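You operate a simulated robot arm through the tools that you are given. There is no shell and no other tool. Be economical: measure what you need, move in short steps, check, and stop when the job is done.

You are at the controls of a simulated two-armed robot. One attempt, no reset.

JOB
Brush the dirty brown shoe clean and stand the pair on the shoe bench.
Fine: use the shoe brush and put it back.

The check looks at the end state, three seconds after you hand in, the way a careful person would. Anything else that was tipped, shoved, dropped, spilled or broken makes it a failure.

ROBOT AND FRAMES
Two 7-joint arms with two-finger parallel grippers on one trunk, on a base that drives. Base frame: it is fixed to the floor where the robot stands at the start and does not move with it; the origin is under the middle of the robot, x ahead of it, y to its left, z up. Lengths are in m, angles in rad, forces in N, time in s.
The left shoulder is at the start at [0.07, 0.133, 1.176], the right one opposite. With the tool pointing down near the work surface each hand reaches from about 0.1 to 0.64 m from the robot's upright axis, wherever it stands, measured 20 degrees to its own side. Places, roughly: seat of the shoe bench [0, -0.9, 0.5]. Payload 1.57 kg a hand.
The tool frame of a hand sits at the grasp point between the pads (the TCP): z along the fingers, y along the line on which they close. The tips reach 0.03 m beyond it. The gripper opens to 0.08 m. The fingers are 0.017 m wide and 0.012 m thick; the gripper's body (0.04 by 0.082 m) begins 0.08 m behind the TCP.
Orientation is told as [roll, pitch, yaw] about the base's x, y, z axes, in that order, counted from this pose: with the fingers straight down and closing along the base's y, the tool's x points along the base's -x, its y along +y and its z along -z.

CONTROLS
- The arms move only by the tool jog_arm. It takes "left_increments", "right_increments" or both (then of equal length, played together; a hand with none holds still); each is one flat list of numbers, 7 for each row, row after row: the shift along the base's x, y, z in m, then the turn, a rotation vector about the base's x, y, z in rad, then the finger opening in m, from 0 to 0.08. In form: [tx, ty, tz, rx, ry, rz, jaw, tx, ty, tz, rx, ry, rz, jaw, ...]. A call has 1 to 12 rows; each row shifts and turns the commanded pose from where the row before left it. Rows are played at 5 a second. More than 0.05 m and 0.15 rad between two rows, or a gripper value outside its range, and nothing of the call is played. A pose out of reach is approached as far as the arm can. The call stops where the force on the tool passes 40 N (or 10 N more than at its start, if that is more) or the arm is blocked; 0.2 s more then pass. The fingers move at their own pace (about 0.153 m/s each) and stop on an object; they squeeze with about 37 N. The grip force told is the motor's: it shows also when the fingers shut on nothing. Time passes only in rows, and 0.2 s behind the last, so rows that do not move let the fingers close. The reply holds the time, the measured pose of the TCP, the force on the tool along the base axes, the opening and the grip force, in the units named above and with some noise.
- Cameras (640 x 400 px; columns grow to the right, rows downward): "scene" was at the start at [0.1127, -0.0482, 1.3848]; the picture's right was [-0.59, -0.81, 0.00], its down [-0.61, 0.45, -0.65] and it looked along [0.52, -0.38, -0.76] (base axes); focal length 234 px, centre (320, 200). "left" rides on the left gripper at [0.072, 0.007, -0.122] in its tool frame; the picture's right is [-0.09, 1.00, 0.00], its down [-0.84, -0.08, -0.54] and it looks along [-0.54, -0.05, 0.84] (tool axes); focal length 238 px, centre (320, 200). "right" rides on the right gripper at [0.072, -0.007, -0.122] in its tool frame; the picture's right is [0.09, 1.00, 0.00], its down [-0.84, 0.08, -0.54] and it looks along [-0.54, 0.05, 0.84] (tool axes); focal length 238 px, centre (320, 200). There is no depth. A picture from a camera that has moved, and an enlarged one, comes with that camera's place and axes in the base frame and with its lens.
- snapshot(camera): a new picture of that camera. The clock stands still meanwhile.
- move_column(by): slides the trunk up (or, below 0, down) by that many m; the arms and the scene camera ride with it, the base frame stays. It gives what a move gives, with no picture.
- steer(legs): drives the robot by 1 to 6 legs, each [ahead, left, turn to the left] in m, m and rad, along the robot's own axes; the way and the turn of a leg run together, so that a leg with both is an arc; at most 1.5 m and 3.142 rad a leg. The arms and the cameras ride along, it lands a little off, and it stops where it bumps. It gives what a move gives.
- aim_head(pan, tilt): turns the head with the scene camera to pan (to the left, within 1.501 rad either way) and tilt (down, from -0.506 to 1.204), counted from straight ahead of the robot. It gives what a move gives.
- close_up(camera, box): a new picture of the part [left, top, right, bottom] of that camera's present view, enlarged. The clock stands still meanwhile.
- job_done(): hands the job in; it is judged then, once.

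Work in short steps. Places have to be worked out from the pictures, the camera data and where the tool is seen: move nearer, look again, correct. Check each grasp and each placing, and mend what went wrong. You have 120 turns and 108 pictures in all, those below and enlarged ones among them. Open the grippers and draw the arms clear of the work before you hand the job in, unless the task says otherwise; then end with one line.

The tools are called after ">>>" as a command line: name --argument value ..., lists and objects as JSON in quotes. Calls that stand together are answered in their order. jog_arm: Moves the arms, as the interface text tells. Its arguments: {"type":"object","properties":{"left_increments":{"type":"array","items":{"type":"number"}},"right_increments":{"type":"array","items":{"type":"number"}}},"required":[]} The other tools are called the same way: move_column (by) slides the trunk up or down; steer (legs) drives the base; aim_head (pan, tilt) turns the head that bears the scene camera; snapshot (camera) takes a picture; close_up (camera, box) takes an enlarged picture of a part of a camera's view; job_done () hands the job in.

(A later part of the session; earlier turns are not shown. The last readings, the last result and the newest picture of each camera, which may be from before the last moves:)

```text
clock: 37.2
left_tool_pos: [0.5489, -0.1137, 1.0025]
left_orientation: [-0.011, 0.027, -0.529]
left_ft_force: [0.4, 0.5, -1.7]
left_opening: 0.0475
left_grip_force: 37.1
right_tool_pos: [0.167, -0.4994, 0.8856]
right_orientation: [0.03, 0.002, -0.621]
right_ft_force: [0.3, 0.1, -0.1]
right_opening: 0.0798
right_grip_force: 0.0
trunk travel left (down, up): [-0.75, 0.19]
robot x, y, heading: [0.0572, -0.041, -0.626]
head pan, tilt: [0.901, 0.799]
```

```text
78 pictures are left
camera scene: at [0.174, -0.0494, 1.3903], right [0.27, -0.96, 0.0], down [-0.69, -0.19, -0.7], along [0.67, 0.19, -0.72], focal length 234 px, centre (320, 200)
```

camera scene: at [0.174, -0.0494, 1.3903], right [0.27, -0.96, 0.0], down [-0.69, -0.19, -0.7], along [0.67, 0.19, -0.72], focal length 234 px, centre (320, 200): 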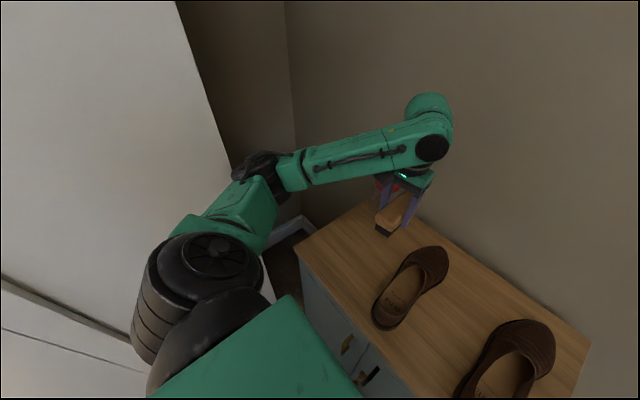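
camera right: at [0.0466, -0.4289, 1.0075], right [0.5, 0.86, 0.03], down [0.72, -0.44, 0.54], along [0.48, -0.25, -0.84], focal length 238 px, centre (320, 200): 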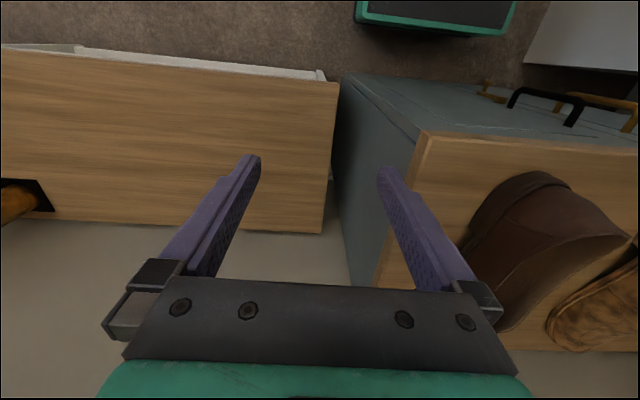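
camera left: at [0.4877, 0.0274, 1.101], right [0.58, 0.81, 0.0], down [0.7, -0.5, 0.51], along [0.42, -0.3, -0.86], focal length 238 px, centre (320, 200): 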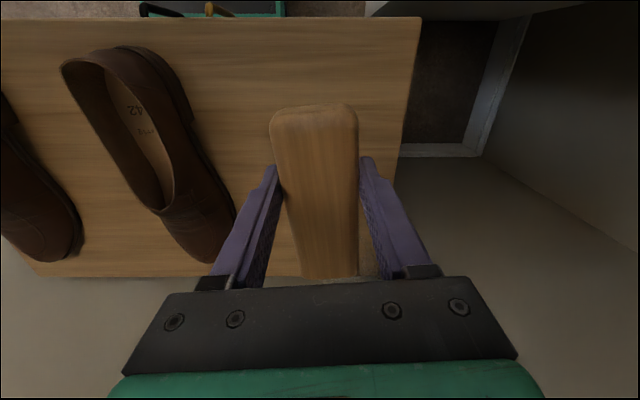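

The lean is gone; the elbow had touched the tall white unit on the left. I'll replace the brush from the original base pose, so I restore the arm's earlier relative pose and raise the right hand clear, then back off and turn.

>>> jog_arm --left_increments '[-0.007, -0.04, 0.003, 0, 0, -0.1, 0.03, -0.007, -0.04, 0.003, 0, 0, -0.1, 0.03, -0.007, -0.04, 0.003, 0, 0, -0.1, 0.03, -0.007, -0.04, 0.003, 0, 0, -0.1, 0.03, -0.007, -0.04, 0.003, 0, 0, -0.1, 0.03, -0.007, -0.04, 0.003, 0, 0, -0.1, 0.03, 0, 0, 0, 0, 0, 0, 0.03]' --right_increments '[-0.01, -0.02, 0.03, 0, 0, 0, 0.08, -0.01, -0.02, 0.03, 0, 0, 0, 0.08, 0, 0, 0.04, 0, 0, 0, 0.08, 0, 0, 0.04, 0, 0, 0, 0.08, 0, 0, 0.04, 0, 0, 0, 0.08, 0, 0, 0, 0, 0, 0, 0.08, 0, 0, 0, 0, 0, 0, 0.08]'

>>> aim_head --pan 0.0 --tilt 0.9

>>> snapshot --camera "scene"

```text
clock: 38.8
left_tool_pos: [0.5074, -0.3539, 1.0233]
left_orientation: [-0.012, 0.024, -1.13]
left_ft_force: [-0.1, -0.3, -1.1]
left_opening: 0.0471
left_grip_force: 36.7
right_tool_pos: [0.1471, -0.5371, 1.0658]
right_orientation: [0.03, 0.002, -0.622]
right_ft_force: [-0.6, 0.1, -0.1]
right_opening: 0.08
right_grip_force: 0.0
trunk travel left (down, up): [-0.75, 0.19]
robot x, y, heading: [0.0539, -0.0386, -0.626]
head pan, tilt: [0.901, 0.799]
```

```text
clock: 40.0
left_tool_pos: [0.5081, -0.3522, 1.0243]
left_orientation: [-0.012, 0.027, -1.128]
left_ft_force: [0.2, -0.3, -1.0]
left_opening: 0.0473
left_grip_force: 36.9
right_tool_pos: [0.1474, -0.5381, 1.0665]
right_orientation: [0.03, 0.002, -0.622]
right_ft_force: [-0.3, -0.7, -0.2]
right_opening: 0.0802
right_grip_force: 0.1
trunk travel left (down, up): [-0.75, 0.19]
robot x, y, heading: [0.0554, -0.0433, -0.623]
head pan, tilt: [0.0, 0.901]
```

```text
77 pictures are left
camera scene: at [0.1578, -0.1156, 1.3824], right [-0.58, -0.81, 0.0], down [-0.64, 0.46, -0.62], along [0.5, -0.36, -0.78], focal length 234 px, centre (320, 200)
```

scene: 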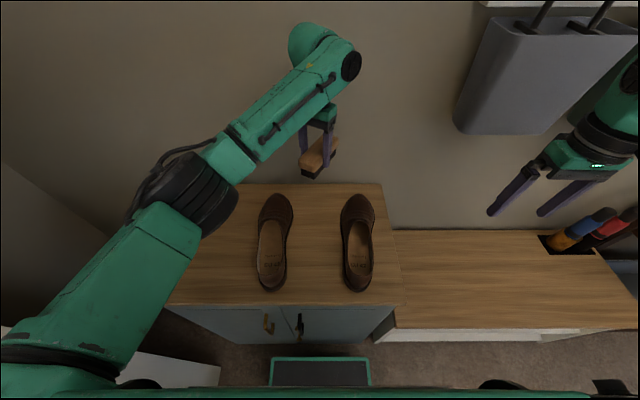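

The view is clear: the bench's open seat lies right of the cabinet, with umbrellas in a slot at its far end. Backing off 7 cm and turning left 0.625.

>>> steer --legs '[[-0.07, 0, 0], [0, 0, 0.31], [0, 0, 0.315]]'

>>> snapshot --camera "left"

```text
clock: 43.0
left_tool_pos: [0.5476, 0.0167, 1.0239]
left_orientation: [-0.012, 0.026, -0.496]
left_ft_force: [-1.0, -0.3, -1.9]
left_opening: 0.0471
left_grip_force: 37.1
right_tool_pos: [0.3672, -0.3469, 1.0656]
right_orientation: [0.032, 0.003, 0.012]
right_ft_force: [-0.1, -0.4, 0.5]
right_opening: 0.0798
right_grip_force: 0.1
trunk travel left (down, up): [-0.75, 0.19]
robot x, y, heading: [-0.0018, 0.0014, 0.006]
head pan, tilt: [0.0, 0.901]
```

```text
76 pictures are left
camera left: at [0.4923, 0.0561, 1.1466], right [0.55, 0.83, -0.01], down [0.71, -0.47, 0.52], along [0.43, -0.3, -0.85], focal length 238 px, centre (320, 200)
```

left: 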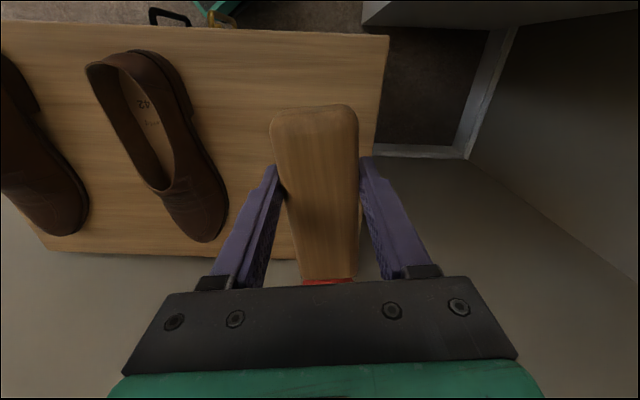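

Back in the original pose. I'll lower the brush to just above its place.

>>> jog_arm --left_increments '[0.001, -0.004, -0.04, -0.013, -0.022, 0, 0.03, 0, -0.004, -0.04, 0, 0, -0.01, 0.03, 0, 0, -0.04, 0, 0, 0, 0.03, 0, 0, -0.03, 0, 0, 0, 0.03, 0, 0, -0.008, 0, 0, 0, 0.03, 0, 0, 0, 0, 0, 0, 0.03]'

>>> aim_head --pan -0.1 --tilt 0.85

>>> snapshot --camera "scene"

```text
clock: 44.4
left_tool_pos: [0.5508, 0.0105, 0.8645]
left_orientation: [-0.015, 0.0, -0.506]
left_ft_force: [0.1, 0.2, -2.5]
left_opening: 0.0474
left_grip_force: 36.8
right_tool_pos: [0.3684, -0.3461, 1.0645]
right_orientation: [0.03, 0.001, 0.011]
right_ft_force: [0.2, 0.3, -0.5]
right_opening: 0.0801
right_grip_force: 0.0
trunk travel left (down, up): [-0.75, 0.19]
robot x, y, heading: [-0.0006, 0.0024, 0.012]
head pan, tilt: [0.0, 0.901]
```

```text
clock: 45.1
left_tool_pos: [0.5516, 0.0099, 0.8647]
left_orientation: [-0.014, 0.0, -0.506]
left_ft_force: [0.1, -0.3, -0.9]
left_opening: 0.0472
left_grip_force: 36.7
right_tool_pos: [0.3687, -0.3463, 1.0658]
right_orientation: [0.03, 0.001, 0.012]
right_ft_force: [-0.6, -0.1, -0.4]
right_opening: 0.0798
right_grip_force: 0.0
trunk travel left (down, up): [-0.75, 0.19]
robot x, y, heading: [0.0001, -0.0018, 0.008]
head pan, tilt: [-0.099, 0.85]
```

```text
75 pictures are left
camera scene: at [0.1279, -0.0084, 1.3863], right [-0.09, -1.0, 0.0], down [-0.75, 0.07, -0.66], along [0.66, -0.06, -0.75], focal length 234 px, centre (320, 200)
```

scene: 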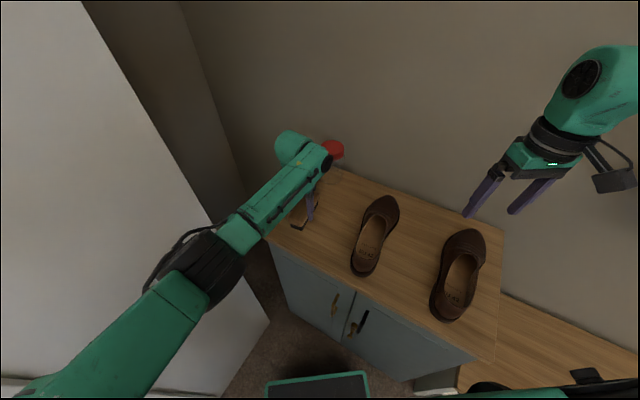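

No contact yet. I'll lower the last millimetres while watching the force.

>>> jog_arm --left_increments '[-0.001, -0.001, -0.003, 0, 0, 0, 0.03, 0, 0, -0.003, 0, 0, 0, 0.03, 0, 0, -0.002, 0, 0, 0, 0.03, 0, 0, 0, 0, 0, 0, 0.03]'

>>> close_up --camera "scene" --box '[250, 150, 370, 250]'

```text
clock: 46.1
left_tool_pos: [0.5493, 0.0087, 0.8573]
left_orientation: [-0.014, 0.002, -0.505]
left_ft_force: [1.0, 0.3, -0.6]
left_opening: 0.0472
left_grip_force: 36.9
right_tool_pos: [0.3675, -0.3469, 1.0653]
right_orientation: [0.031, 0.002, 0.012]
right_ft_force: [-0.8, -0.3, 0.2]
right_opening: 0.0798
right_grip_force: 0.1
trunk travel left (down, up): [-0.75, 0.19]
robot x, y, heading: [-0.0039, 0.0014, 0.012]
head pan, tilt: [-0.099, 0.85]
```

```text
4.00 times, centred on (310, 200) of scene
camera zoom: at [0.1279, -0.0084, 1.3863], right [-0.09, -1.0, 0.0], down [-0.75, 0.07, -0.66], along [0.66, -0.06, -0.75], focal length 937 px, centre (360, 200)
```

zoom: 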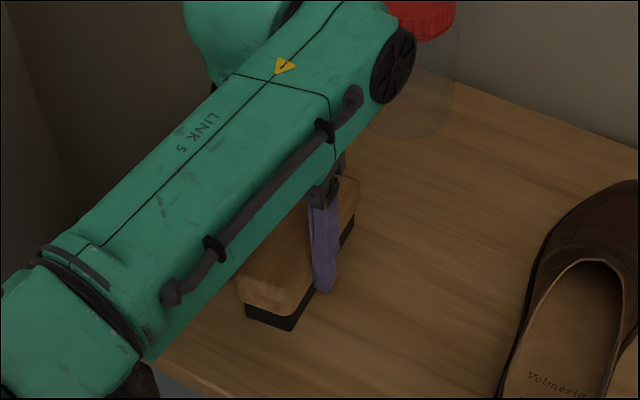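

It is within a couple of millimetres of the surface. I'll lower a bit more, then open and retreat upward.

>>> jog_arm --left_increments '[0, 0, -0.002, 0, 0, 0, 0.03, 0, 0, -0.001, 0, 0, 0, 0.03, 0, 0, 0, 0, 0, 0, 0.08, 0, 0, 0, 0, 0, 0, 0.08, 0, 0, 0.04, 0, 0, 0, 0.08, 0, 0, 0.04, 0, 0, 0, 0.08, 0, 0, 0.04, 0, 0, 0, 0.08, 0, 0, 0, 0, 0, 0, 0.08]'

>>> snapshot --camera "left"

>>> close_up --camera "scene" --box '[250, 130, 510, 330]'

```text
clock: 47.9
left_tool_pos: [0.5501, 0.0079, 0.9728]
left_orientation: [-0.013, 0.001, -0.504]
left_ft_force: [-0.3, 0.9, 0.0]
left_opening: 0.08
left_grip_force: 0.1
right_tool_pos: [0.3681, -0.3447, 1.0647]
right_orientation: [0.03, 0.002, 0.012]
right_ft_force: [-0.2, 0.0, -0.2]
right_opening: 0.0801
right_grip_force: 0.1
trunk travel left (down, up): [-0.75, 0.19]
robot x, y, heading: [-0.0031, -0.0011, 0.009]
head pan, tilt: [-0.099, 0.85]
```

```text
73 pictures are left
camera left: at [0.4914, 0.0511, 1.094], right [0.56, 0.83, -0.01], down [0.7, -0.47, 0.54], along [0.44, -0.31, -0.84], focal length 238 px, centre (320, 200)
```

left: 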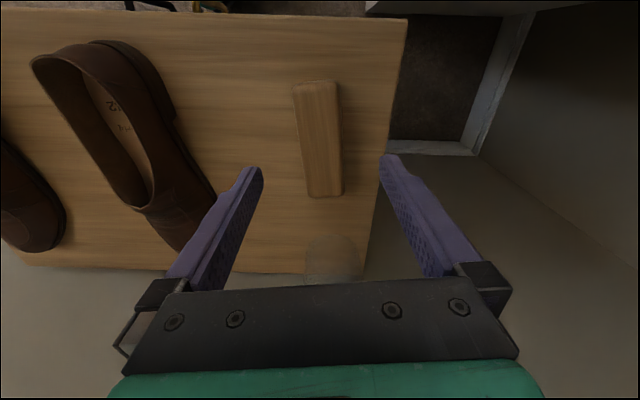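

```text
2.00 times, centred on (380, 230) of scene
camera zoom: at [0.1278, -0.0083, 1.3863], right [-0.09, -1.0, 0.0], down [-0.75, 0.07, -0.66], along [0.66, -0.06, -0.75], focal length 469 px, centre (200, 140)
```

zoom: 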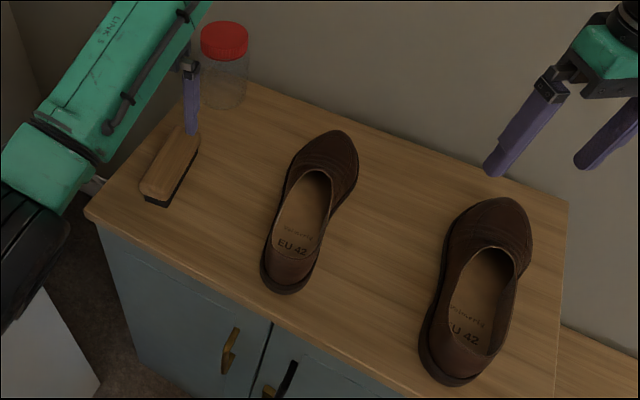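

The brush stands back in its place, and both shoes look clean. Before choosing the grasps I'll test whether the right arm can move inward from here.

>>> jog_arm --right_increments '[0, 0.03, 0, 0, 0, 0, 0.08, 0, 0.03, 0, 0, 0, 0, 0.08, 0, 0.03, 0, 0, 0, 0, 0.08, 0, 0, 0, 0, 0, 0, 0.08]' --left_increments '[-0.03, 0.0, 0.03, 0, 0, 0.1, 0.08, -0.03, 0, 0.03, 0, 0, 0.1, 0.08, -0.03, 0, 0.03, 0, 0, 0.1, 0.08, 0, 0, 0, 0, 0, 0, 0.08]'

>>> snapshot --camera "scene"

```text
clock: 48.9
left_tool_pos: [0.4587, 0.0093, 1.0618]
left_orientation: [-0.012, 0.001, -0.203]
left_ft_force: [0.2, 0.0, 1.0]
left_opening: 0.0801
left_grip_force: 0.1
right_tool_pos: [0.3687, -0.3192, 1.0656]
right_orientation: [0.033, 0.002, 0.016]
right_ft_force: [0.4, -0.3, -0.2]
right_opening: 0.0798
right_grip_force: 0.1
right hand out of reach, approached as far as the arm can: row 1, 2, 3
trunk travel left (down, up): [-0.75, 0.19]
robot x, y, heading: [-0.0015, 0.0003, 0.008]
head pan, tilt: [-0.099, 0.85]
```

```text
71 pictures are left
camera scene: at [0.1283, -0.0077, 1.3862], right [-0.09, -1.0, 0.0], down [-0.75, 0.07, -0.66], along [0.66, -0.06, -0.75], focal length 234 px, centre (320, 200)
```

scene: 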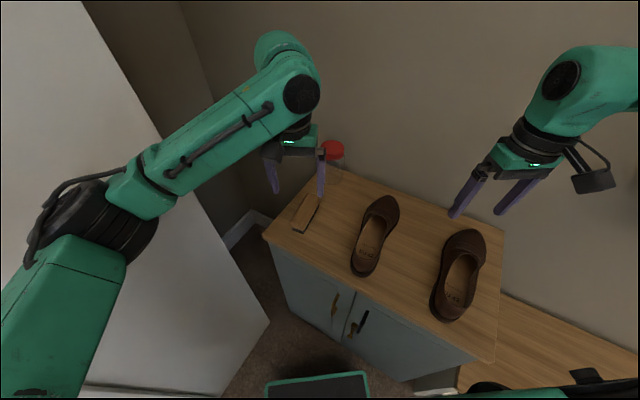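

The right arm is limited inward at zero yaw; the mirror of the left arm's ease would be positive yaw. I'll test that.

>>> jog_arm --right_increments '[0, 0.0, 0, 0, 0, 0.14, 0.08, 0, 0.0, 0, 0, 0, 0.14, 0.08, 0, 0.0, 0, 0, 0, 0.14, 0.08, 0, 0.03, 0, 0, 0, 0.14, 0.08, 0, 0.03, 0, 0, 0, 0, 0.08, 0, 0.03, 0, 0, 0, 0, 0.08]'

```text
clock: 50.3
left_tool_pos: [0.4585, 0.0087, 1.0608]
left_orientation: [-0.014, 0.0, -0.206]
left_ft_force: [-0.3, -0.3, 0.1]
left_opening: 0.08
left_grip_force: 0.0
right_tool_pos: [0.3683, -0.2293, 1.0657]
right_orientation: [0.029, 0.001, 0.574]
right_ft_force: [0.3, -0.1, -0.4]
right_opening: 0.0801
right_grip_force: 0.1
trunk travel left (down, up): [-0.75, 0.19]
robot x, y, heading: [-0.0009, 0.0046, 0.01]
head pan, tilt: [-0.099, 0.85]
```

Positive yaw frees the right arm, but carrying both shoes with the left hand, one per trip, is simpler and already proven. I'll stow the right hand high and near, then turn back to face the cabinet.

>>> jog_arm --right_increments '[-0.025, -0.018, 0.033, 0, 0, 0, 0.08, -0.025, -0.018, 0.033, 0, 0, 0, 0.08, -0.025, -0.018, 0.033, 0, 0, 0, 0.08, -0.025, -0.018, 0.033, 0, 0, 0, 0.08, 0, 0, 0, 0, 0, 0, 0.08]'

>>> steer --legs '[[0, 0, -0.315], [0, 0, -0.315]]'

>>> aim_head --pan 0.0 --tilt 0.95

>>> snapshot --camera "scene"

>>> snapshot --camera "left"

```text
clock: 51.5
left_tool_pos: [0.4589, 0.0086, 1.062]
left_orientation: [-0.013, 0.001, -0.205]
left_ft_force: [0.3, -0.3, -0.5]
left_opening: 0.0798
left_grip_force: 0.0
right_tool_pos: [0.2707, -0.2996, 1.1979]
right_orientation: [0.03, 0.0, 0.573]
right_ft_force: [0.2, 0.5, 0.3]
right_opening: 0.08
right_grip_force: 0.2
trunk travel left (down, up): [-0.75, 0.19]
robot x, y, heading: [-0.0006, 0.0007, 0.008]
head pan, tilt: [-0.099, 0.85]
```

```text
clock: 53.9
left_tool_pos: [0.3732, -0.2638, 1.0622]
left_orientation: [-0.015, 0.0, -0.839]
left_ft_force: [0.3, -0.1, 0.3]
left_opening: 0.0801
left_grip_force: 0.0
right_tool_pos: [0.0398, -0.4005, 1.1985]
right_orientation: [0.029, 0.003, -0.061]
right_ft_force: [0.8, -0.3, 0.3]
right_opening: 0.0802
right_grip_force: 0.0
trunk travel left (down, up): [-0.75, 0.19]
robot x, y, heading: [-0.0014, 0.0041, -0.623]
head pan, tilt: [-0.099, 0.85]
```

```text
clock: 54.6
left_tool_pos: [0.3739, -0.2636, 1.0618]
left_orientation: [-0.014, 0.0, -0.838]
left_ft_force: [0.0, 0.0, 0.1]
left_opening: 0.0801
left_grip_force: 0.1
right_tool_pos: [0.0408, -0.4012, 1.1973]
right_orientation: [0.029, 0.0, -0.061]
right_ft_force: [0.8, 0.6, -0.5]
right_opening: 0.0799
right_grip_force: 0.0
trunk travel left (down, up): [-0.75, 0.19]
robot x, y, heading: [-0.0012, 0.0007, -0.628]
head pan, tilt: [0.0, 0.949]
```

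```text
70 pictures are left
camera scene: at [0.0992, -0.0736, 1.3788], right [-0.59, -0.81, 0.0], down [-0.66, 0.48, -0.58], along [0.47, -0.34, -0.81], focal length 234 px, centre (320, 200)
```

scene: 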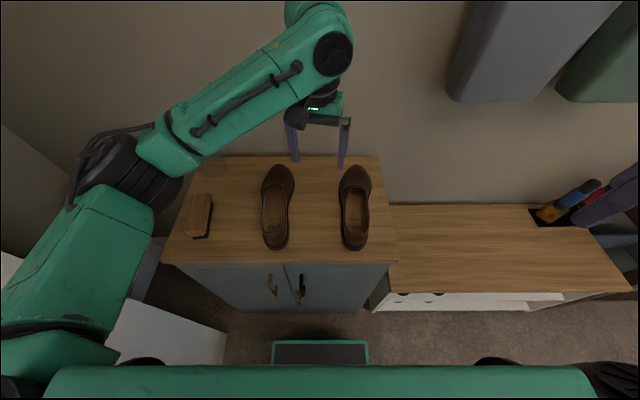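

```text
69 pictures are left
camera left: at [0.3317, -0.2052, 1.1838], right [0.8, 0.6, -0.01], down [0.51, -0.67, 0.54], along [0.32, -0.44, -0.84], focal length 238 px, centre (320, 200)
```

left: 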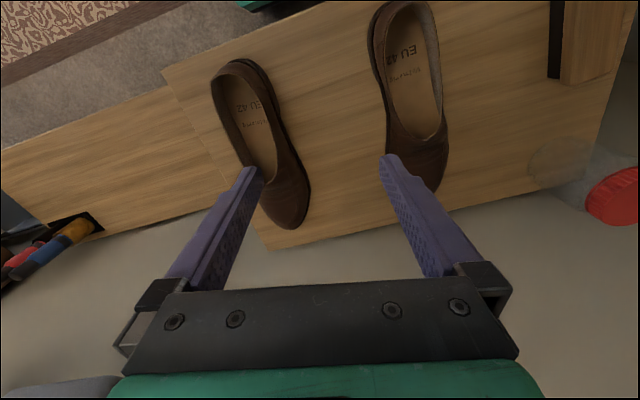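

Good view. I'll zoom on the right-hand (always clean) shoe to locate its left collar wall.

>>> close_up --camera "scene" --box '[320, 150, 400, 260]'

>>> close_up --camera "left" --box '[190, 40, 350, 240]'

```text
3.64 times, centred on (360, 205) of scene
camera zoom: at [0.0992, -0.0736, 1.3788], right [-0.59, -0.81, 0.0], down [-0.66, 0.48, -0.58], along [0.47, -0.34, -0.81], focal length 852 px, centre (174, 182)
```

zoom: 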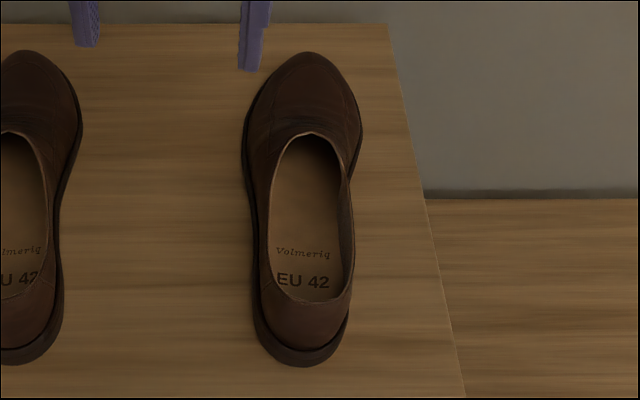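

```text
2.00 times, centred on (270, 140) of left
camera zoom: at [0.3317, -0.2052, 1.1838], right [0.8, 0.6, -0.01], down [0.51, -0.67, 0.54], along [0.32, -0.44, -0.84], focal length 477 px, centre (420, 320)
```

zoom: 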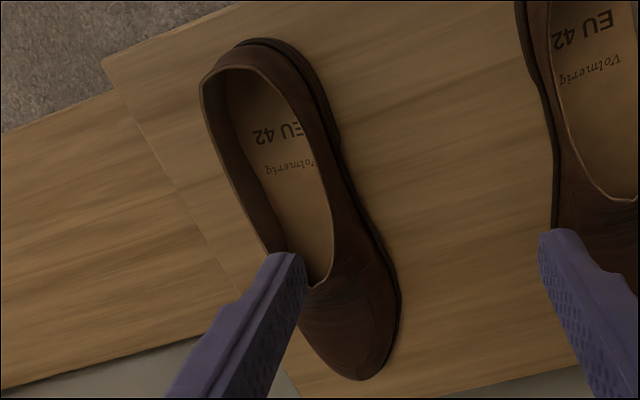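

The right shoe's axis is about -0.65, its rim is at z about 0.865, and the left collar wall beside the middle of the shoe is near [0.350, -0.341]. I'll bring the left hand above it with jaws at 0.044.

>>> jog_arm --left_increments '[-0.006, -0.019, -0.033, 0, 0, 0.047, 0.044, -0.006, -0.019, -0.033, 0, 0, 0.047, 0.044, -0.006, -0.019, -0.033, 0, 0, 0.047, 0.044, -0.006, -0.02, -0.031, 0, 0, 0.047, 0.044, 0, 0, 0, 0, 0, 0, 0.044]'

>>> snapshot --camera "left"

>>> close_up --camera "scene" --box '[300, 130, 420, 260]'

```text
clock: 55.8
left_tool_pos: [0.3476, -0.3407, 0.9329]
left_orientation: [-0.015, -0.001, -0.652]
left_ft_force: [0.5, -0.7, 0.3]
left_opening: 0.0441
left_grip_force: 0.1
right_tool_pos: [0.0397, -0.4008, 1.1973]
right_orientation: [0.029, 0.001, -0.062]
right_ft_force: [-0.5, 0.0, 0.5]
right_opening: 0.0801
right_grip_force: 0.1
trunk travel left (down, up): [-0.75, 0.19]
robot x, y, heading: [-0.0038, -0.0005, -0.626]
head pan, tilt: [0.0, 0.949]
```

```text
66 pictures are left
camera left: at [0.2956, -0.291, 1.0541], right [0.68, 0.74, -0.01], down [0.62, -0.56, 0.54], along [0.39, -0.38, -0.84], focal length 238 px, centre (320, 200)
```

left: 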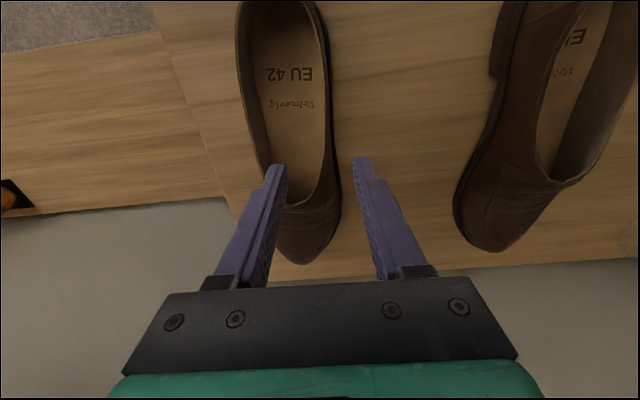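

```text
3.08 times, centred on (360, 195) of scene
camera zoom: at [0.0994, -0.0729, 1.3788], right [-0.59, -0.81, 0.0], down [-0.66, 0.48, -0.58], along [0.47, -0.34, -0.81], focal length 721 px, centre (197, 215)
```

zoom: 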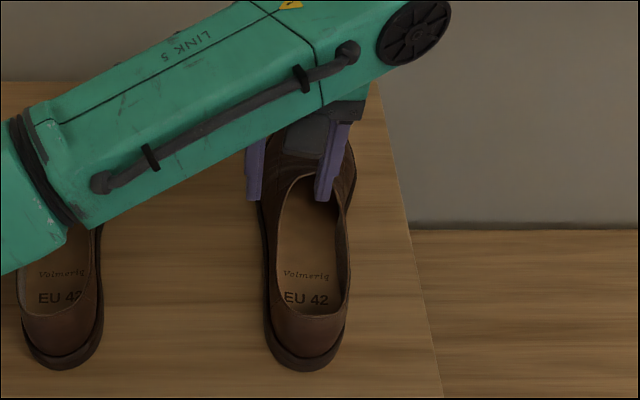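

The projected finger positions at depth fall inside the opening and clear of the outer wall. I'll come down to TCP z 0.864.

>>> jog_arm --left_increments '[0, 0, -0.025, 0, 0, 0, 0.044, 0, 0, -0.025, 0, 0, 0, 0.044, 0, 0, -0.018, 0, 0, 0, 0.044, 0, 0, 0, 0, 0, 0, 0.044]'

>>> snapshot --camera "left"

>>> close_up --camera "scene" --box '[300, 130, 420, 260]'

```text
clock: 56.8
left_tool_pos: [0.3511, -0.3413, 0.8637]
left_orientation: [-0.014, 0.0, -0.65]
left_ft_force: [-0.6, -0.7, 0.0]
left_opening: 0.0437
left_grip_force: 0.1
right_tool_pos: [0.0401, -0.401, 1.199]
right_orientation: [0.03, 0.0, -0.061]
right_ft_force: [0.2, -0.2, 0.7]
right_opening: 0.0803
right_grip_force: 0.0
trunk travel left (down, up): [-0.75, 0.19]
robot x, y, heading: [0.0, 0.0004, -0.626]
head pan, tilt: [0.0, 0.949]
```

```text
64 pictures are left
camera left: at [0.2983, -0.2909, 0.9863], right [0.68, 0.74, -0.01], down [0.62, -0.56, 0.54], along [0.39, -0.38, -0.84], focal length 238 px, centre (320, 200)
```

left: 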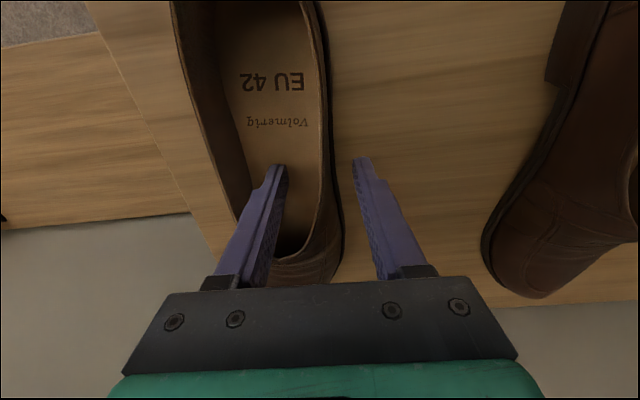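

```text
3.08 times, centred on (360, 195) of scene
camera zoom: at [0.0993, -0.0736, 1.3788], right [-0.59, -0.81, 0.0], down [-0.66, 0.48, -0.58], along [0.47, -0.34, -0.81], focal length 721 px, centre (197, 215)
```

zoom: 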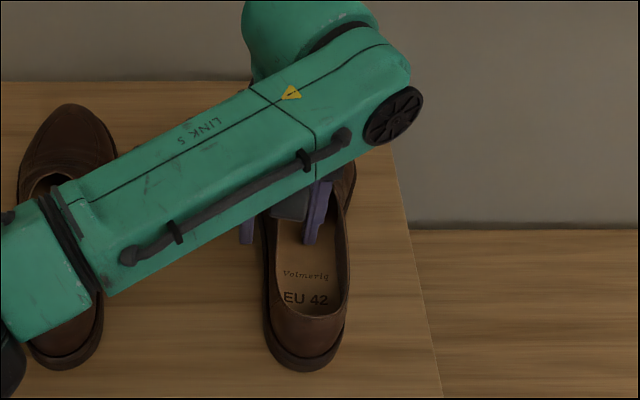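

The fingers straddle the wall as planned. I'll close and lift slightly to test the hold.

>>> jog_arm --left_increments '[0, 0, 0, 0, 0, 0, 0.0, 0, 0, 0, 0, 0, 0, 0.0, 0, 0, 0, 0, 0, 0, 0.0, 0, 0, 0.02, 0, 0, 0, 0.0, 0, 0, 0.02, 0, 0, 0, 0.0, 0, 0, 0, 0, 0, 0, 0.0]'

>>> snapshot --camera "left"

>>> close_up --camera "scene" --box '[300, 130, 420, 260]'

```text
clock: 58.2
left_tool_pos: [0.3507, -0.3421, 0.9022]
left_orientation: [-0.012, 0.002, -0.651]
left_ft_force: [-0.3, -0.2, -3.4]
left_opening: 0.0115
left_grip_force: 29.2
right_tool_pos: [0.0408, -0.4023, 1.1976]
right_orientation: [0.033, 0.001, -0.061]
right_ft_force: [-0.1, 0.0, 0.0]
right_opening: 0.0801
right_grip_force: 0.0
trunk travel left (down, up): [-0.75, 0.19]
robot x, y, heading: [-0.0031, 0.0049, -0.627]
head pan, tilt: [0.0, 0.949]
```

```text
62 pictures are left
camera left: at [0.298, -0.2917, 1.0257], right [0.68, 0.74, -0.01], down [0.62, -0.56, 0.54], along [0.39, -0.37, -0.84], focal length 238 px, centre (320, 200)
```

left: 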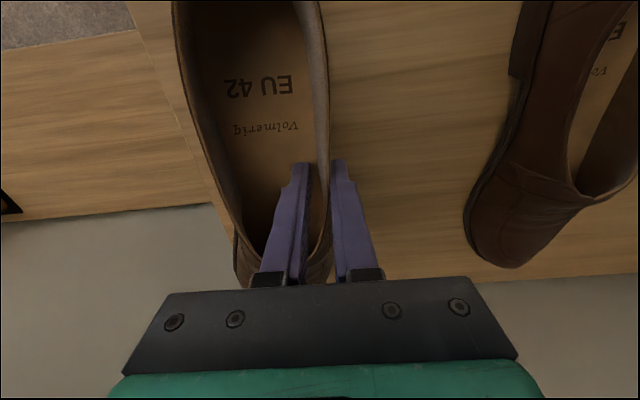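

```text
3.08 times, centred on (360, 195) of scene
camera zoom: at [0.1, -0.0744, 1.3787], right [-0.59, -0.81, 0.0], down [-0.66, 0.48, -0.58], along [0.47, -0.34, -0.81], focal length 721 px, centre (197, 215)
```

zoom: 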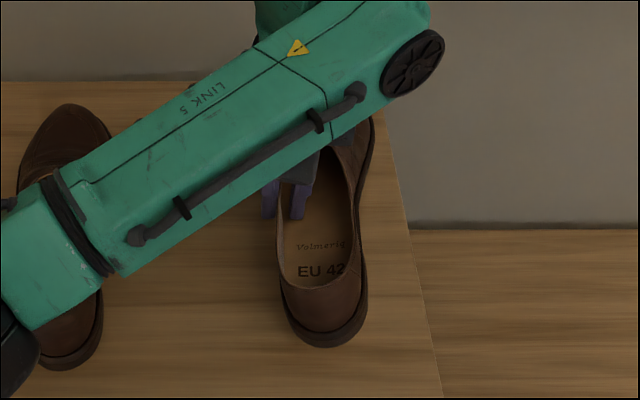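

The shoe is held firmly: 0.0115 opening with 3.4 N of weight. I'll lift it and draw it back toward the robot, then look right along the drive path before strafing.

>>> jog_arm --left_increments '[0, 0, 0.04, 0, 0, 0, 0.0, 0, 0, 0.04, 0, 0, 0, 0.0, -0.03, 0.022, 0.01, 0, 0, 0, 0.0, -0.03, 0.022, 0, 0, 0, 0, 0.0, -0.03, 0.022, 0, 0, 0, 0, 0.0, -0.015, 0.011, 0, 0, 0, 0, 0.0, 0, 0, 0, 0, 0, 0, 0.0]'

>>> aim_head --pan -0.9 --tilt 0.6

>>> snapshot --camera "scene"

```text
clock: 59.8
left_tool_pos: [0.2461, -0.2657, 0.993]
left_orientation: [-0.011, 0.001, -0.65]
left_ft_force: [-0.4, -0.2, -3.3]
left_opening: 0.0109
left_grip_force: 29.6
right_tool_pos: [0.0395, -0.4031, 1.1973]
right_orientation: [0.03, 0.001, -0.062]
right_ft_force: [-0.2, 0.2, -0.2]
right_opening: 0.0801
right_grip_force: 0.0
trunk travel left (down, up): [-0.75, 0.19]
robot x, y, heading: [0.0015, -0.0024, -0.623]
head pan, tilt: [0.0, 0.949]
```

```text
clock: 61.0
left_tool_pos: [0.246, -0.266, 0.9933]
left_orientation: [-0.011, 0.001, -0.65]
left_ft_force: [-0.2, -0.4, -3.6]
left_opening: 0.0115
left_grip_force: 28.7
right_tool_pos: [0.0392, -0.4021, 1.1974]
right_orientation: [0.03, 0.001, -0.063]
right_ft_force: [0.9, -0.3, -0.6]
right_opening: 0.0799
right_grip_force: 0.2
trunk travel left (down, up): [-0.75, 0.19]
robot x, y, heading: [-0.0017, 0.0028, -0.628]
head pan, tilt: [-0.901, 0.6]
```

```text
60 pictures are left
camera scene: at [0.0447, -0.1198, 1.4071], right [-1.0, -0.05, 0.0], down [-0.03, 0.56, -0.82], along [0.04, -0.82, -0.57], focal length 234 px, centre (320, 200)
```

scene: 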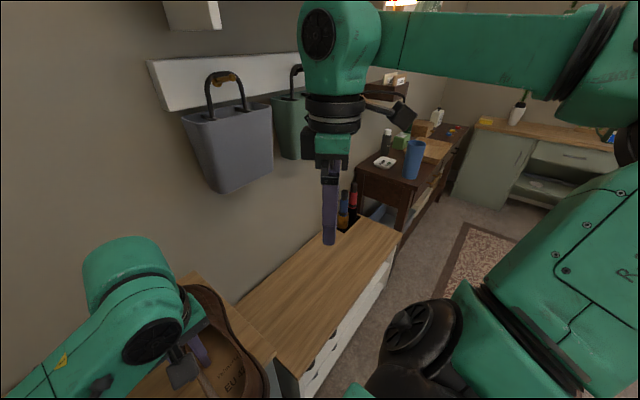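

The path is clear: bags hang at the wall, the umbrellas are at the bench's far end, and the side table is well beyond. Strafing right 0.50 m.

>>> steer --legs '[[0, -0.25, 0], [0, -0.25, 0]]'

>>> aim_head --pan 0.0 --tilt 0.9

>>> snapshot --camera "scene"

```text
clock: 64.2
left_tool_pos: [-0.0471, -0.6748, 0.9926]
left_orientation: [-0.016, -0.001, -0.648]
left_ft_force: [0.9, -0.6, -3.0]
left_opening: 0.0115
left_grip_force: 29.1
right_tool_pos: [-0.2529, -0.8103, 1.1986]
right_orientation: [0.029, 0.001, -0.057]
right_ft_force: [0.1, -0.6, 0.1]
right_opening: 0.0801
right_grip_force: 0.1
trunk travel left (down, up): [-0.75, 0.19]
robot x, y, heading: [-0.2932, -0.4046, -0.626]
head pan, tilt: [-0.901, 0.6]
```

```text
clock: 65.4
left_tool_pos: [-0.0472, -0.6734, 0.9922]
left_orientation: [-0.013, 0.0, -0.648]
left_ft_force: [0.3, 0.7, -4.0]
left_opening: 0.0115
left_grip_force: 29.2
right_tool_pos: [-0.2542, -0.812, 1.197]
right_orientation: [0.028, 0.002, -0.057]
right_ft_force: [0.0, 0.0, -0.3]
right_opening: 0.08
right_grip_force: 0.1
trunk travel left (down, up): [-0.75, 0.19]
robot x, y, heading: [-0.294, -0.4105, -0.623]
head pan, tilt: [0.0, 0.901]
```

```text
59 pictures are left
camera scene: at [-0.1927, -0.4848, 1.3824], right [-0.58, -0.81, 0.0], down [-0.64, 0.46, -0.62], along [0.5, -0.36, -0.78], focal length 234 px, centre (320, 200)
```

scene: 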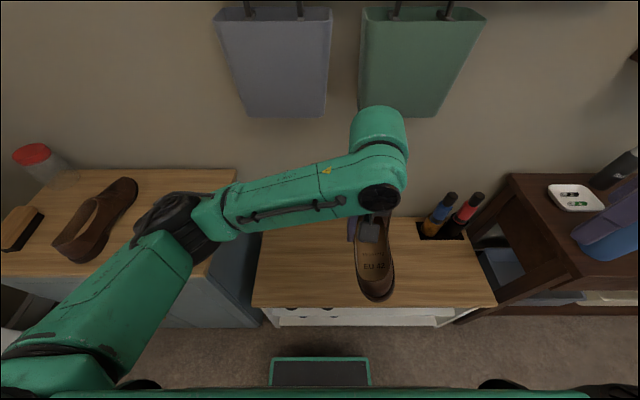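

The left elbow would come down on the cabinet corner if I lowered the trunk here. I'll strafe 0.20 m more and use the bench's middle, checking again before lowering.

>>> steer --legs '[[0, -0.2, 0]]'

>>> snapshot --camera "scene"

>>> aim_head --pan -0.9 --tilt 0.6

>>> snapshot --camera "scene"

```text
clock: 67.0
left_tool_pos: [-0.1615, -0.8328, 0.9938]
left_orientation: [-0.012, 0.0, -0.645]
left_ft_force: [-0.2, -0.3, -3.9]
left_opening: 0.0114
left_grip_force: 28.5
right_tool_pos: [-0.3673, -0.97, 1.1987]
right_orientation: [0.028, 0.003, -0.055]
right_ft_force: [-0.2, -0.1, -0.6]
right_opening: 0.0803
right_grip_force: 0.0
trunk travel left (down, up): [-0.75, 0.19]
robot x, y, heading: [-0.4103, -0.5689, -0.62]
head pan, tilt: [0.0, 0.901]
```

```text
58 pictures are left
camera scene: at [-0.3064, -0.6436, 1.3824], right [-0.58, -0.81, 0.0], down [-0.64, 0.45, -0.62], along [0.5, -0.36, -0.78], focal length 234 px, centre (320, 200)
```

scene: 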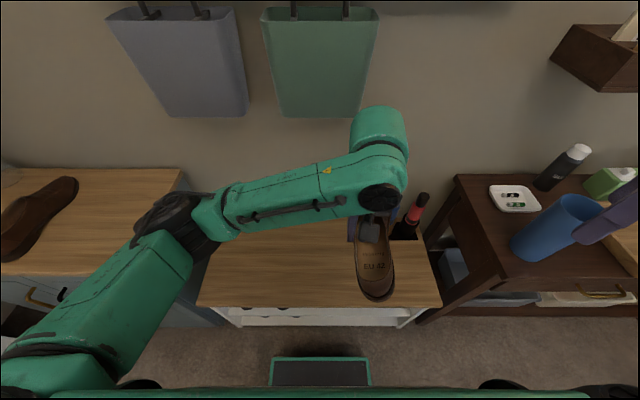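

```text
clock: 68.2
left_tool_pos: [-0.163, -0.8345, 0.9938]
left_orientation: [-0.012, 0.001, -0.645]
left_ft_force: [-0.2, 0.7, -4.0]
left_opening: 0.0114
left_grip_force: 29.0
right_tool_pos: [-0.3671, -0.9723, 1.1981]
right_orientation: [0.029, 0.001, -0.054]
right_ft_force: [0.2, 0.0, 0.1]
right_opening: 0.0799
right_grip_force: 0.2
trunk travel left (down, up): [-0.75, 0.19]
robot x, y, heading: [-0.4107, -0.569, -0.623]
head pan, tilt: [-0.901, 0.6]
```

```text
57 pictures are left
camera scene: at [-0.3646, -0.6899, 1.4071], right [-1.0, -0.05, 0.0], down [-0.03, 0.56, -0.82], along [0.04, -0.82, -0.57], focal length 234 px, centre (320, 200)
```

scene: 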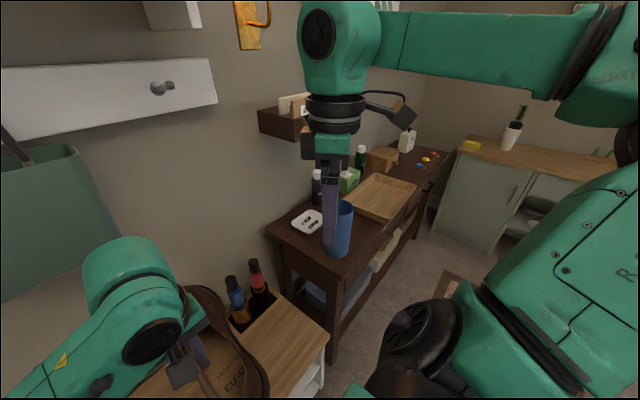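

There is clearance all round: the right hand stays in front of the side table and well short of the cup, and the left elbow is clear of the cabinet. Lowering the trunk 0.30 m.

>>> move_column --by -0.3

>>> aim_head --pan 0.0 --tilt 0.9

>>> snapshot --camera "scene"

>>> snapshot --camera "left"

```text
clock: 71.2
left_tool_pos: [-0.1628, -0.8341, 0.6937]
left_orientation: [-0.011, 0.0, -0.643]
left_ft_force: [-0.6, 0.1, -3.2]
left_opening: 0.0118
left_grip_force: 29.4
right_tool_pos: [-0.3688, -0.9719, 0.8975]
right_orientation: [0.031, 0.002, -0.054]
right_ft_force: [0.5, 0.4, 0.6]
right_opening: 0.0801
right_grip_force: 0.0
trunk travel left (down, up): [-0.45, 0.49]
robot x, y, heading: [-0.4108, -0.5713, -0.619]
head pan, tilt: [-0.901, 0.6]
```

```text
clock: 72.4
left_tool_pos: [-0.1631, -0.834, 0.6936]
left_orientation: [-0.014, -0.001, -0.644]
left_ft_force: [0.0, -0.6, -4.3]
left_opening: 0.0115
left_grip_force: 29.3
right_tool_pos: [-0.3679, -0.9722, 0.8981]
right_orientation: [0.028, 0.001, -0.054]
right_ft_force: [0.2, 0.6, -0.2]
right_opening: 0.0798
right_grip_force: 0.0
trunk travel left (down, up): [-0.45, 0.49]
robot x, y, heading: [-0.4109, -0.5702, -0.62]
head pan, tilt: [0.0, 0.901]
```

```text
56 pictures are left
camera scene: at [-0.3078, -0.6455, 1.0824], right [-0.58, -0.81, 0.0], down [-0.64, 0.46, -0.62], along [0.51, -0.36, -0.78], focal length 234 px, centre (320, 200)
```

scene: 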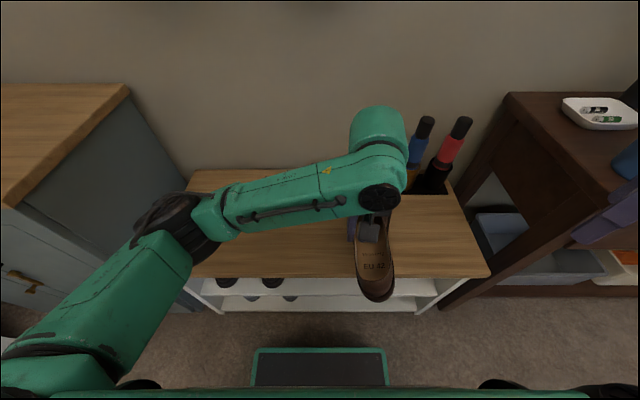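

```text
55 pictures are left
camera left: at [-0.2148, -0.7845, 0.8149], right [0.67, 0.74, -0.01], down [0.63, -0.56, 0.54], along [0.39, -0.37, -0.84], focal length 238 px, centre (320, 200)
```

left: 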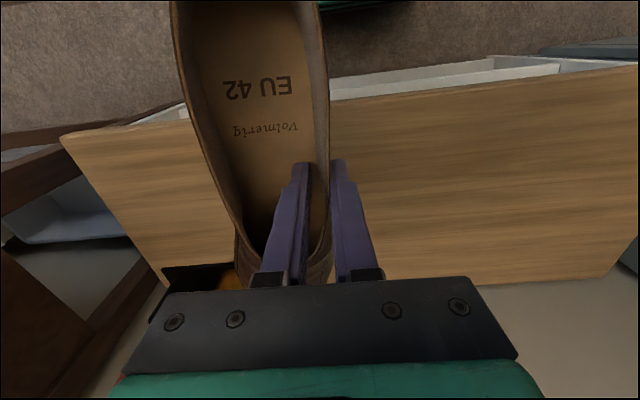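

Bench seat spans a depth of about 0.35–0.73 from the robot line, and I'll put the right shoe near its middle with the toe toward the wall. Moving forward and down to about 3 cm above the seat.

>>> jog_arm --left_increments '[0.0286, -0.013, -0.008, 0, 0, 0, 0.0, 0.0286, -0.013, -0.016, 0, 0, 0, 0.0, 0.0286, -0.013, -0.024, 0, 0, 0, 0.0, 0.0286, -0.013, -0.024, 0, 0, 0, 0.0, 0.0286, -0.013, -0.02, 0, 0, 0, 0.0, 0, 0, 0, 0, 0, 0, 0.0]'

>>> snapshot --camera "scene"

>>> snapshot --camera "left"

```text
clock: 73.8
left_tool_pos: [-0.0178, -0.9015, 0.6013]
left_orientation: [-0.014, 0.0, -0.644]
left_ft_force: [0.1, 0.6, -3.4]
left_opening: 0.0114
left_grip_force: 28.8
right_tool_pos: [-0.3678, -0.972, 0.898]
right_orientation: [0.029, 0.002, -0.055]
right_ft_force: [-0.8, 0.4, 0.1]
right_opening: 0.0798
right_grip_force: 0.0
trunk travel left (down, up): [-0.45, 0.49]
robot x, y, heading: [-0.4107, -0.5684, -0.623]
head pan, tilt: [0.0, 0.901]
```

```text
54 pictures are left
camera scene: at [-0.3079, -0.6452, 1.0824], right [-0.58, -0.81, 0.0], down [-0.64, 0.46, -0.62], along [0.51, -0.36, -0.78], focal length 234 px, centre (320, 200)
```

scene: 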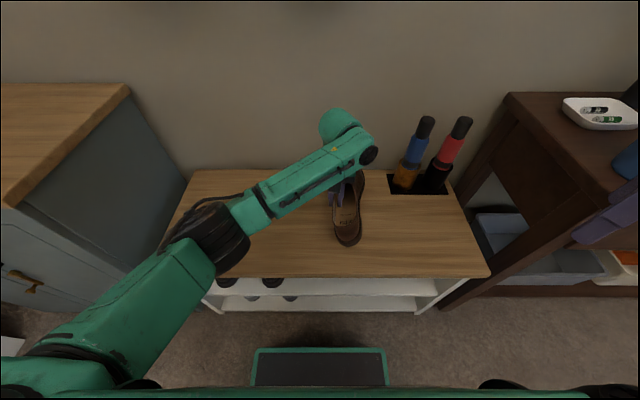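

```text
53 pictures are left
camera left: at [-0.0698, -0.8501, 0.7222], right [0.67, 0.74, -0.01], down [0.63, -0.56, 0.54], along [0.39, -0.37, -0.84], focal length 238 px, centre (320, 200)
```

left: 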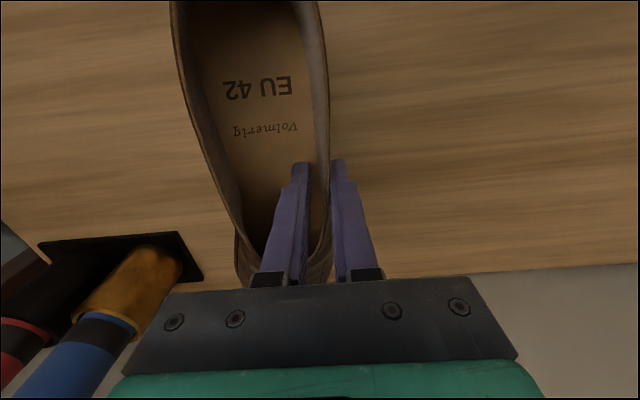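

Well placed. Descending in small steps to find the seat (expected TCP about 0.565).

>>> jog_arm --left_increments '[0, 0, -0.012, 0, 0, 0, 0.0, 0, 0, -0.01, 0, 0, 0, 0.0, 0, 0, -0.006, 0, 0, 0, 0.0, 0, 0, -0.004, 0, 0, 0, 0.0, 0, 0, 0, 0, 0, 0, 0.0]'

>>> close_up --camera "scene" --box '[270, 130, 450, 270]'

```text
clock: 75.0
left_tool_pos: [-0.0192, -0.8991, 0.5693]
left_orientation: [-0.013, -0.002, -0.644]
left_ft_force: [-0.9, 0.1, -3.6]
left_opening: 0.0118
left_grip_force: 29.0
right_tool_pos: [-0.3684, -0.9721, 0.8989]
right_orientation: [0.03, 0.001, -0.054]
right_ft_force: [0.5, -0.2, -0.2]
right_opening: 0.0802
right_grip_force: 0.1
trunk travel left (down, up): [-0.45, 0.49]
robot x, y, heading: [-0.4105, -0.5701, -0.618]
head pan, tilt: [0.0, 0.901]
```

```text
2.86 times, centred on (360, 200) of scene
camera zoom: at [-0.3077, -0.6455, 1.0823], right [-0.58, -0.81, 0.0], down [-0.64, 0.46, -0.62], along [0.51, -0.36, -0.78], focal length 670 px, centre (206, 200)
```

zoom: 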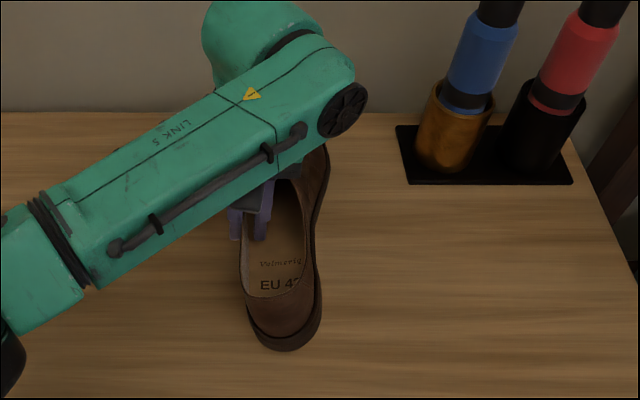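

Still hanging by its weight. I'll continue in 2 mm steps until the force unloads.

>>> jog_arm --left_increments '[0, 0, -0.002, 0, 0, 0, 0.0, 0, 0, -0.002, 0, 0, 0, 0.0, 0, 0, 0, 0, 0, 0, 0.0]'

```text
clock: 75.8
left_tool_pos: [-0.0203, -0.8994, 0.5669]
left_orientation: [-0.014, -0.003, -0.645]
left_ft_force: [-0.8, 0.1, 8.3]
left_opening: 0.0115
left_grip_force: 29.2
right_tool_pos: [-0.3704, -0.9718, 0.8986]
right_orientation: [0.029, -0.002, -0.055]
right_ft_force: [-0.1, -0.4, -0.2]
right_opening: 0.08
right_grip_force: 0.0
trunk travel left (down, up): [-0.45, 0.49]
robot x, y, heading: [-0.4124, -0.5681, -0.614]
head pan, tilt: [0.0, 0.901]
```

The shoe touches the seat (+8 N). I'll open to 0.044 and withdraw straight up.

>>> jog_arm --left_increments '[0, 0, 0, 0, 0, 0, 0.044, 0, 0, 0, 0, 0, 0, 0.044, 0, 0, 0, 0, 0, 0, 0.044, 0, 0, 0.03, 0, 0, 0, 0.044, 0, 0, 0.04, 0, 0, 0, 0.044, 0, 0, 0.04, 0, 0, 0, 0.044, -0.03, 0.022, 0.02, 0, 0, 0, 0.044, -0.03, 0.022, 0.02, 0, 0, 0, 0.044, -0.03, 0.022, 0, 0, 0, 0, 0.044]'

>>> snapshot --camera "scene"

>>> snapshot --camera "left"

```text
clock: 77.8
left_tool_pos: [-0.1112, -0.8311, 0.7151]
left_orientation: [-0.012, 0.0, -0.644]
left_ft_force: [-0.4, -0.8, -0.3]
left_opening: 0.0439
left_grip_force: 0.0
right_tool_pos: [-0.3684, -0.9706, 0.8975]
right_orientation: [0.029, 0.0, -0.052]
right_ft_force: [-0.5, 0.2, 0.5]
right_opening: 0.0801
right_grip_force: 0.0
trunk travel left (down, up): [-0.45, 0.49]
robot x, y, heading: [-0.4113, -0.5675, -0.621]
head pan, tilt: [0.0, 0.901]
```

```text
51 pictures are left
camera scene: at [-0.3082, -0.6445, 1.0825], right [-0.58, -0.81, 0.0], down [-0.64, 0.45, -0.62], along [0.51, -0.36, -0.78], focal length 234 px, centre (320, 200)
```

scene: 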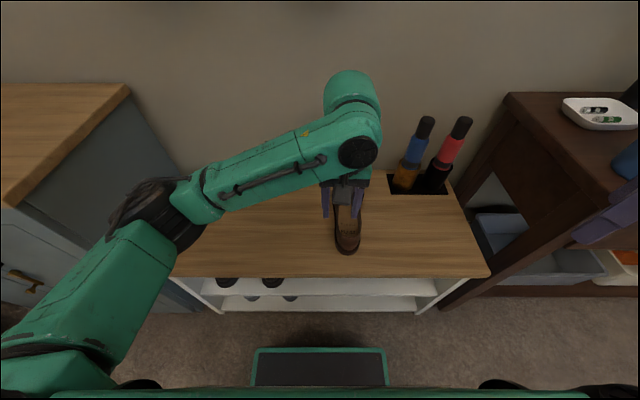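

```text
50 pictures are left
camera left: at [-0.1632, -0.7825, 0.8368], right [0.67, 0.74, -0.01], down [0.63, -0.56, 0.54], along [0.4, -0.37, -0.84], focal length 238 px, centre (320, 200)
```

left: 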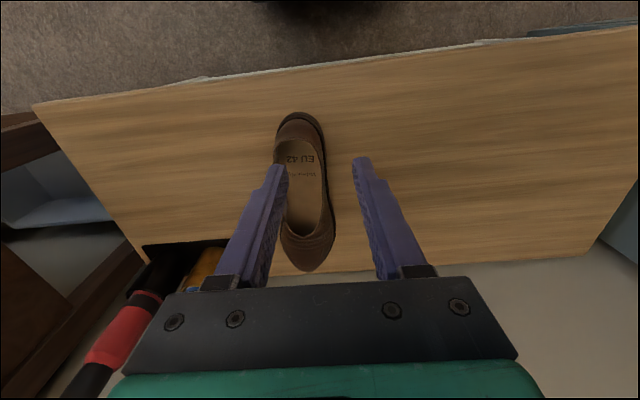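

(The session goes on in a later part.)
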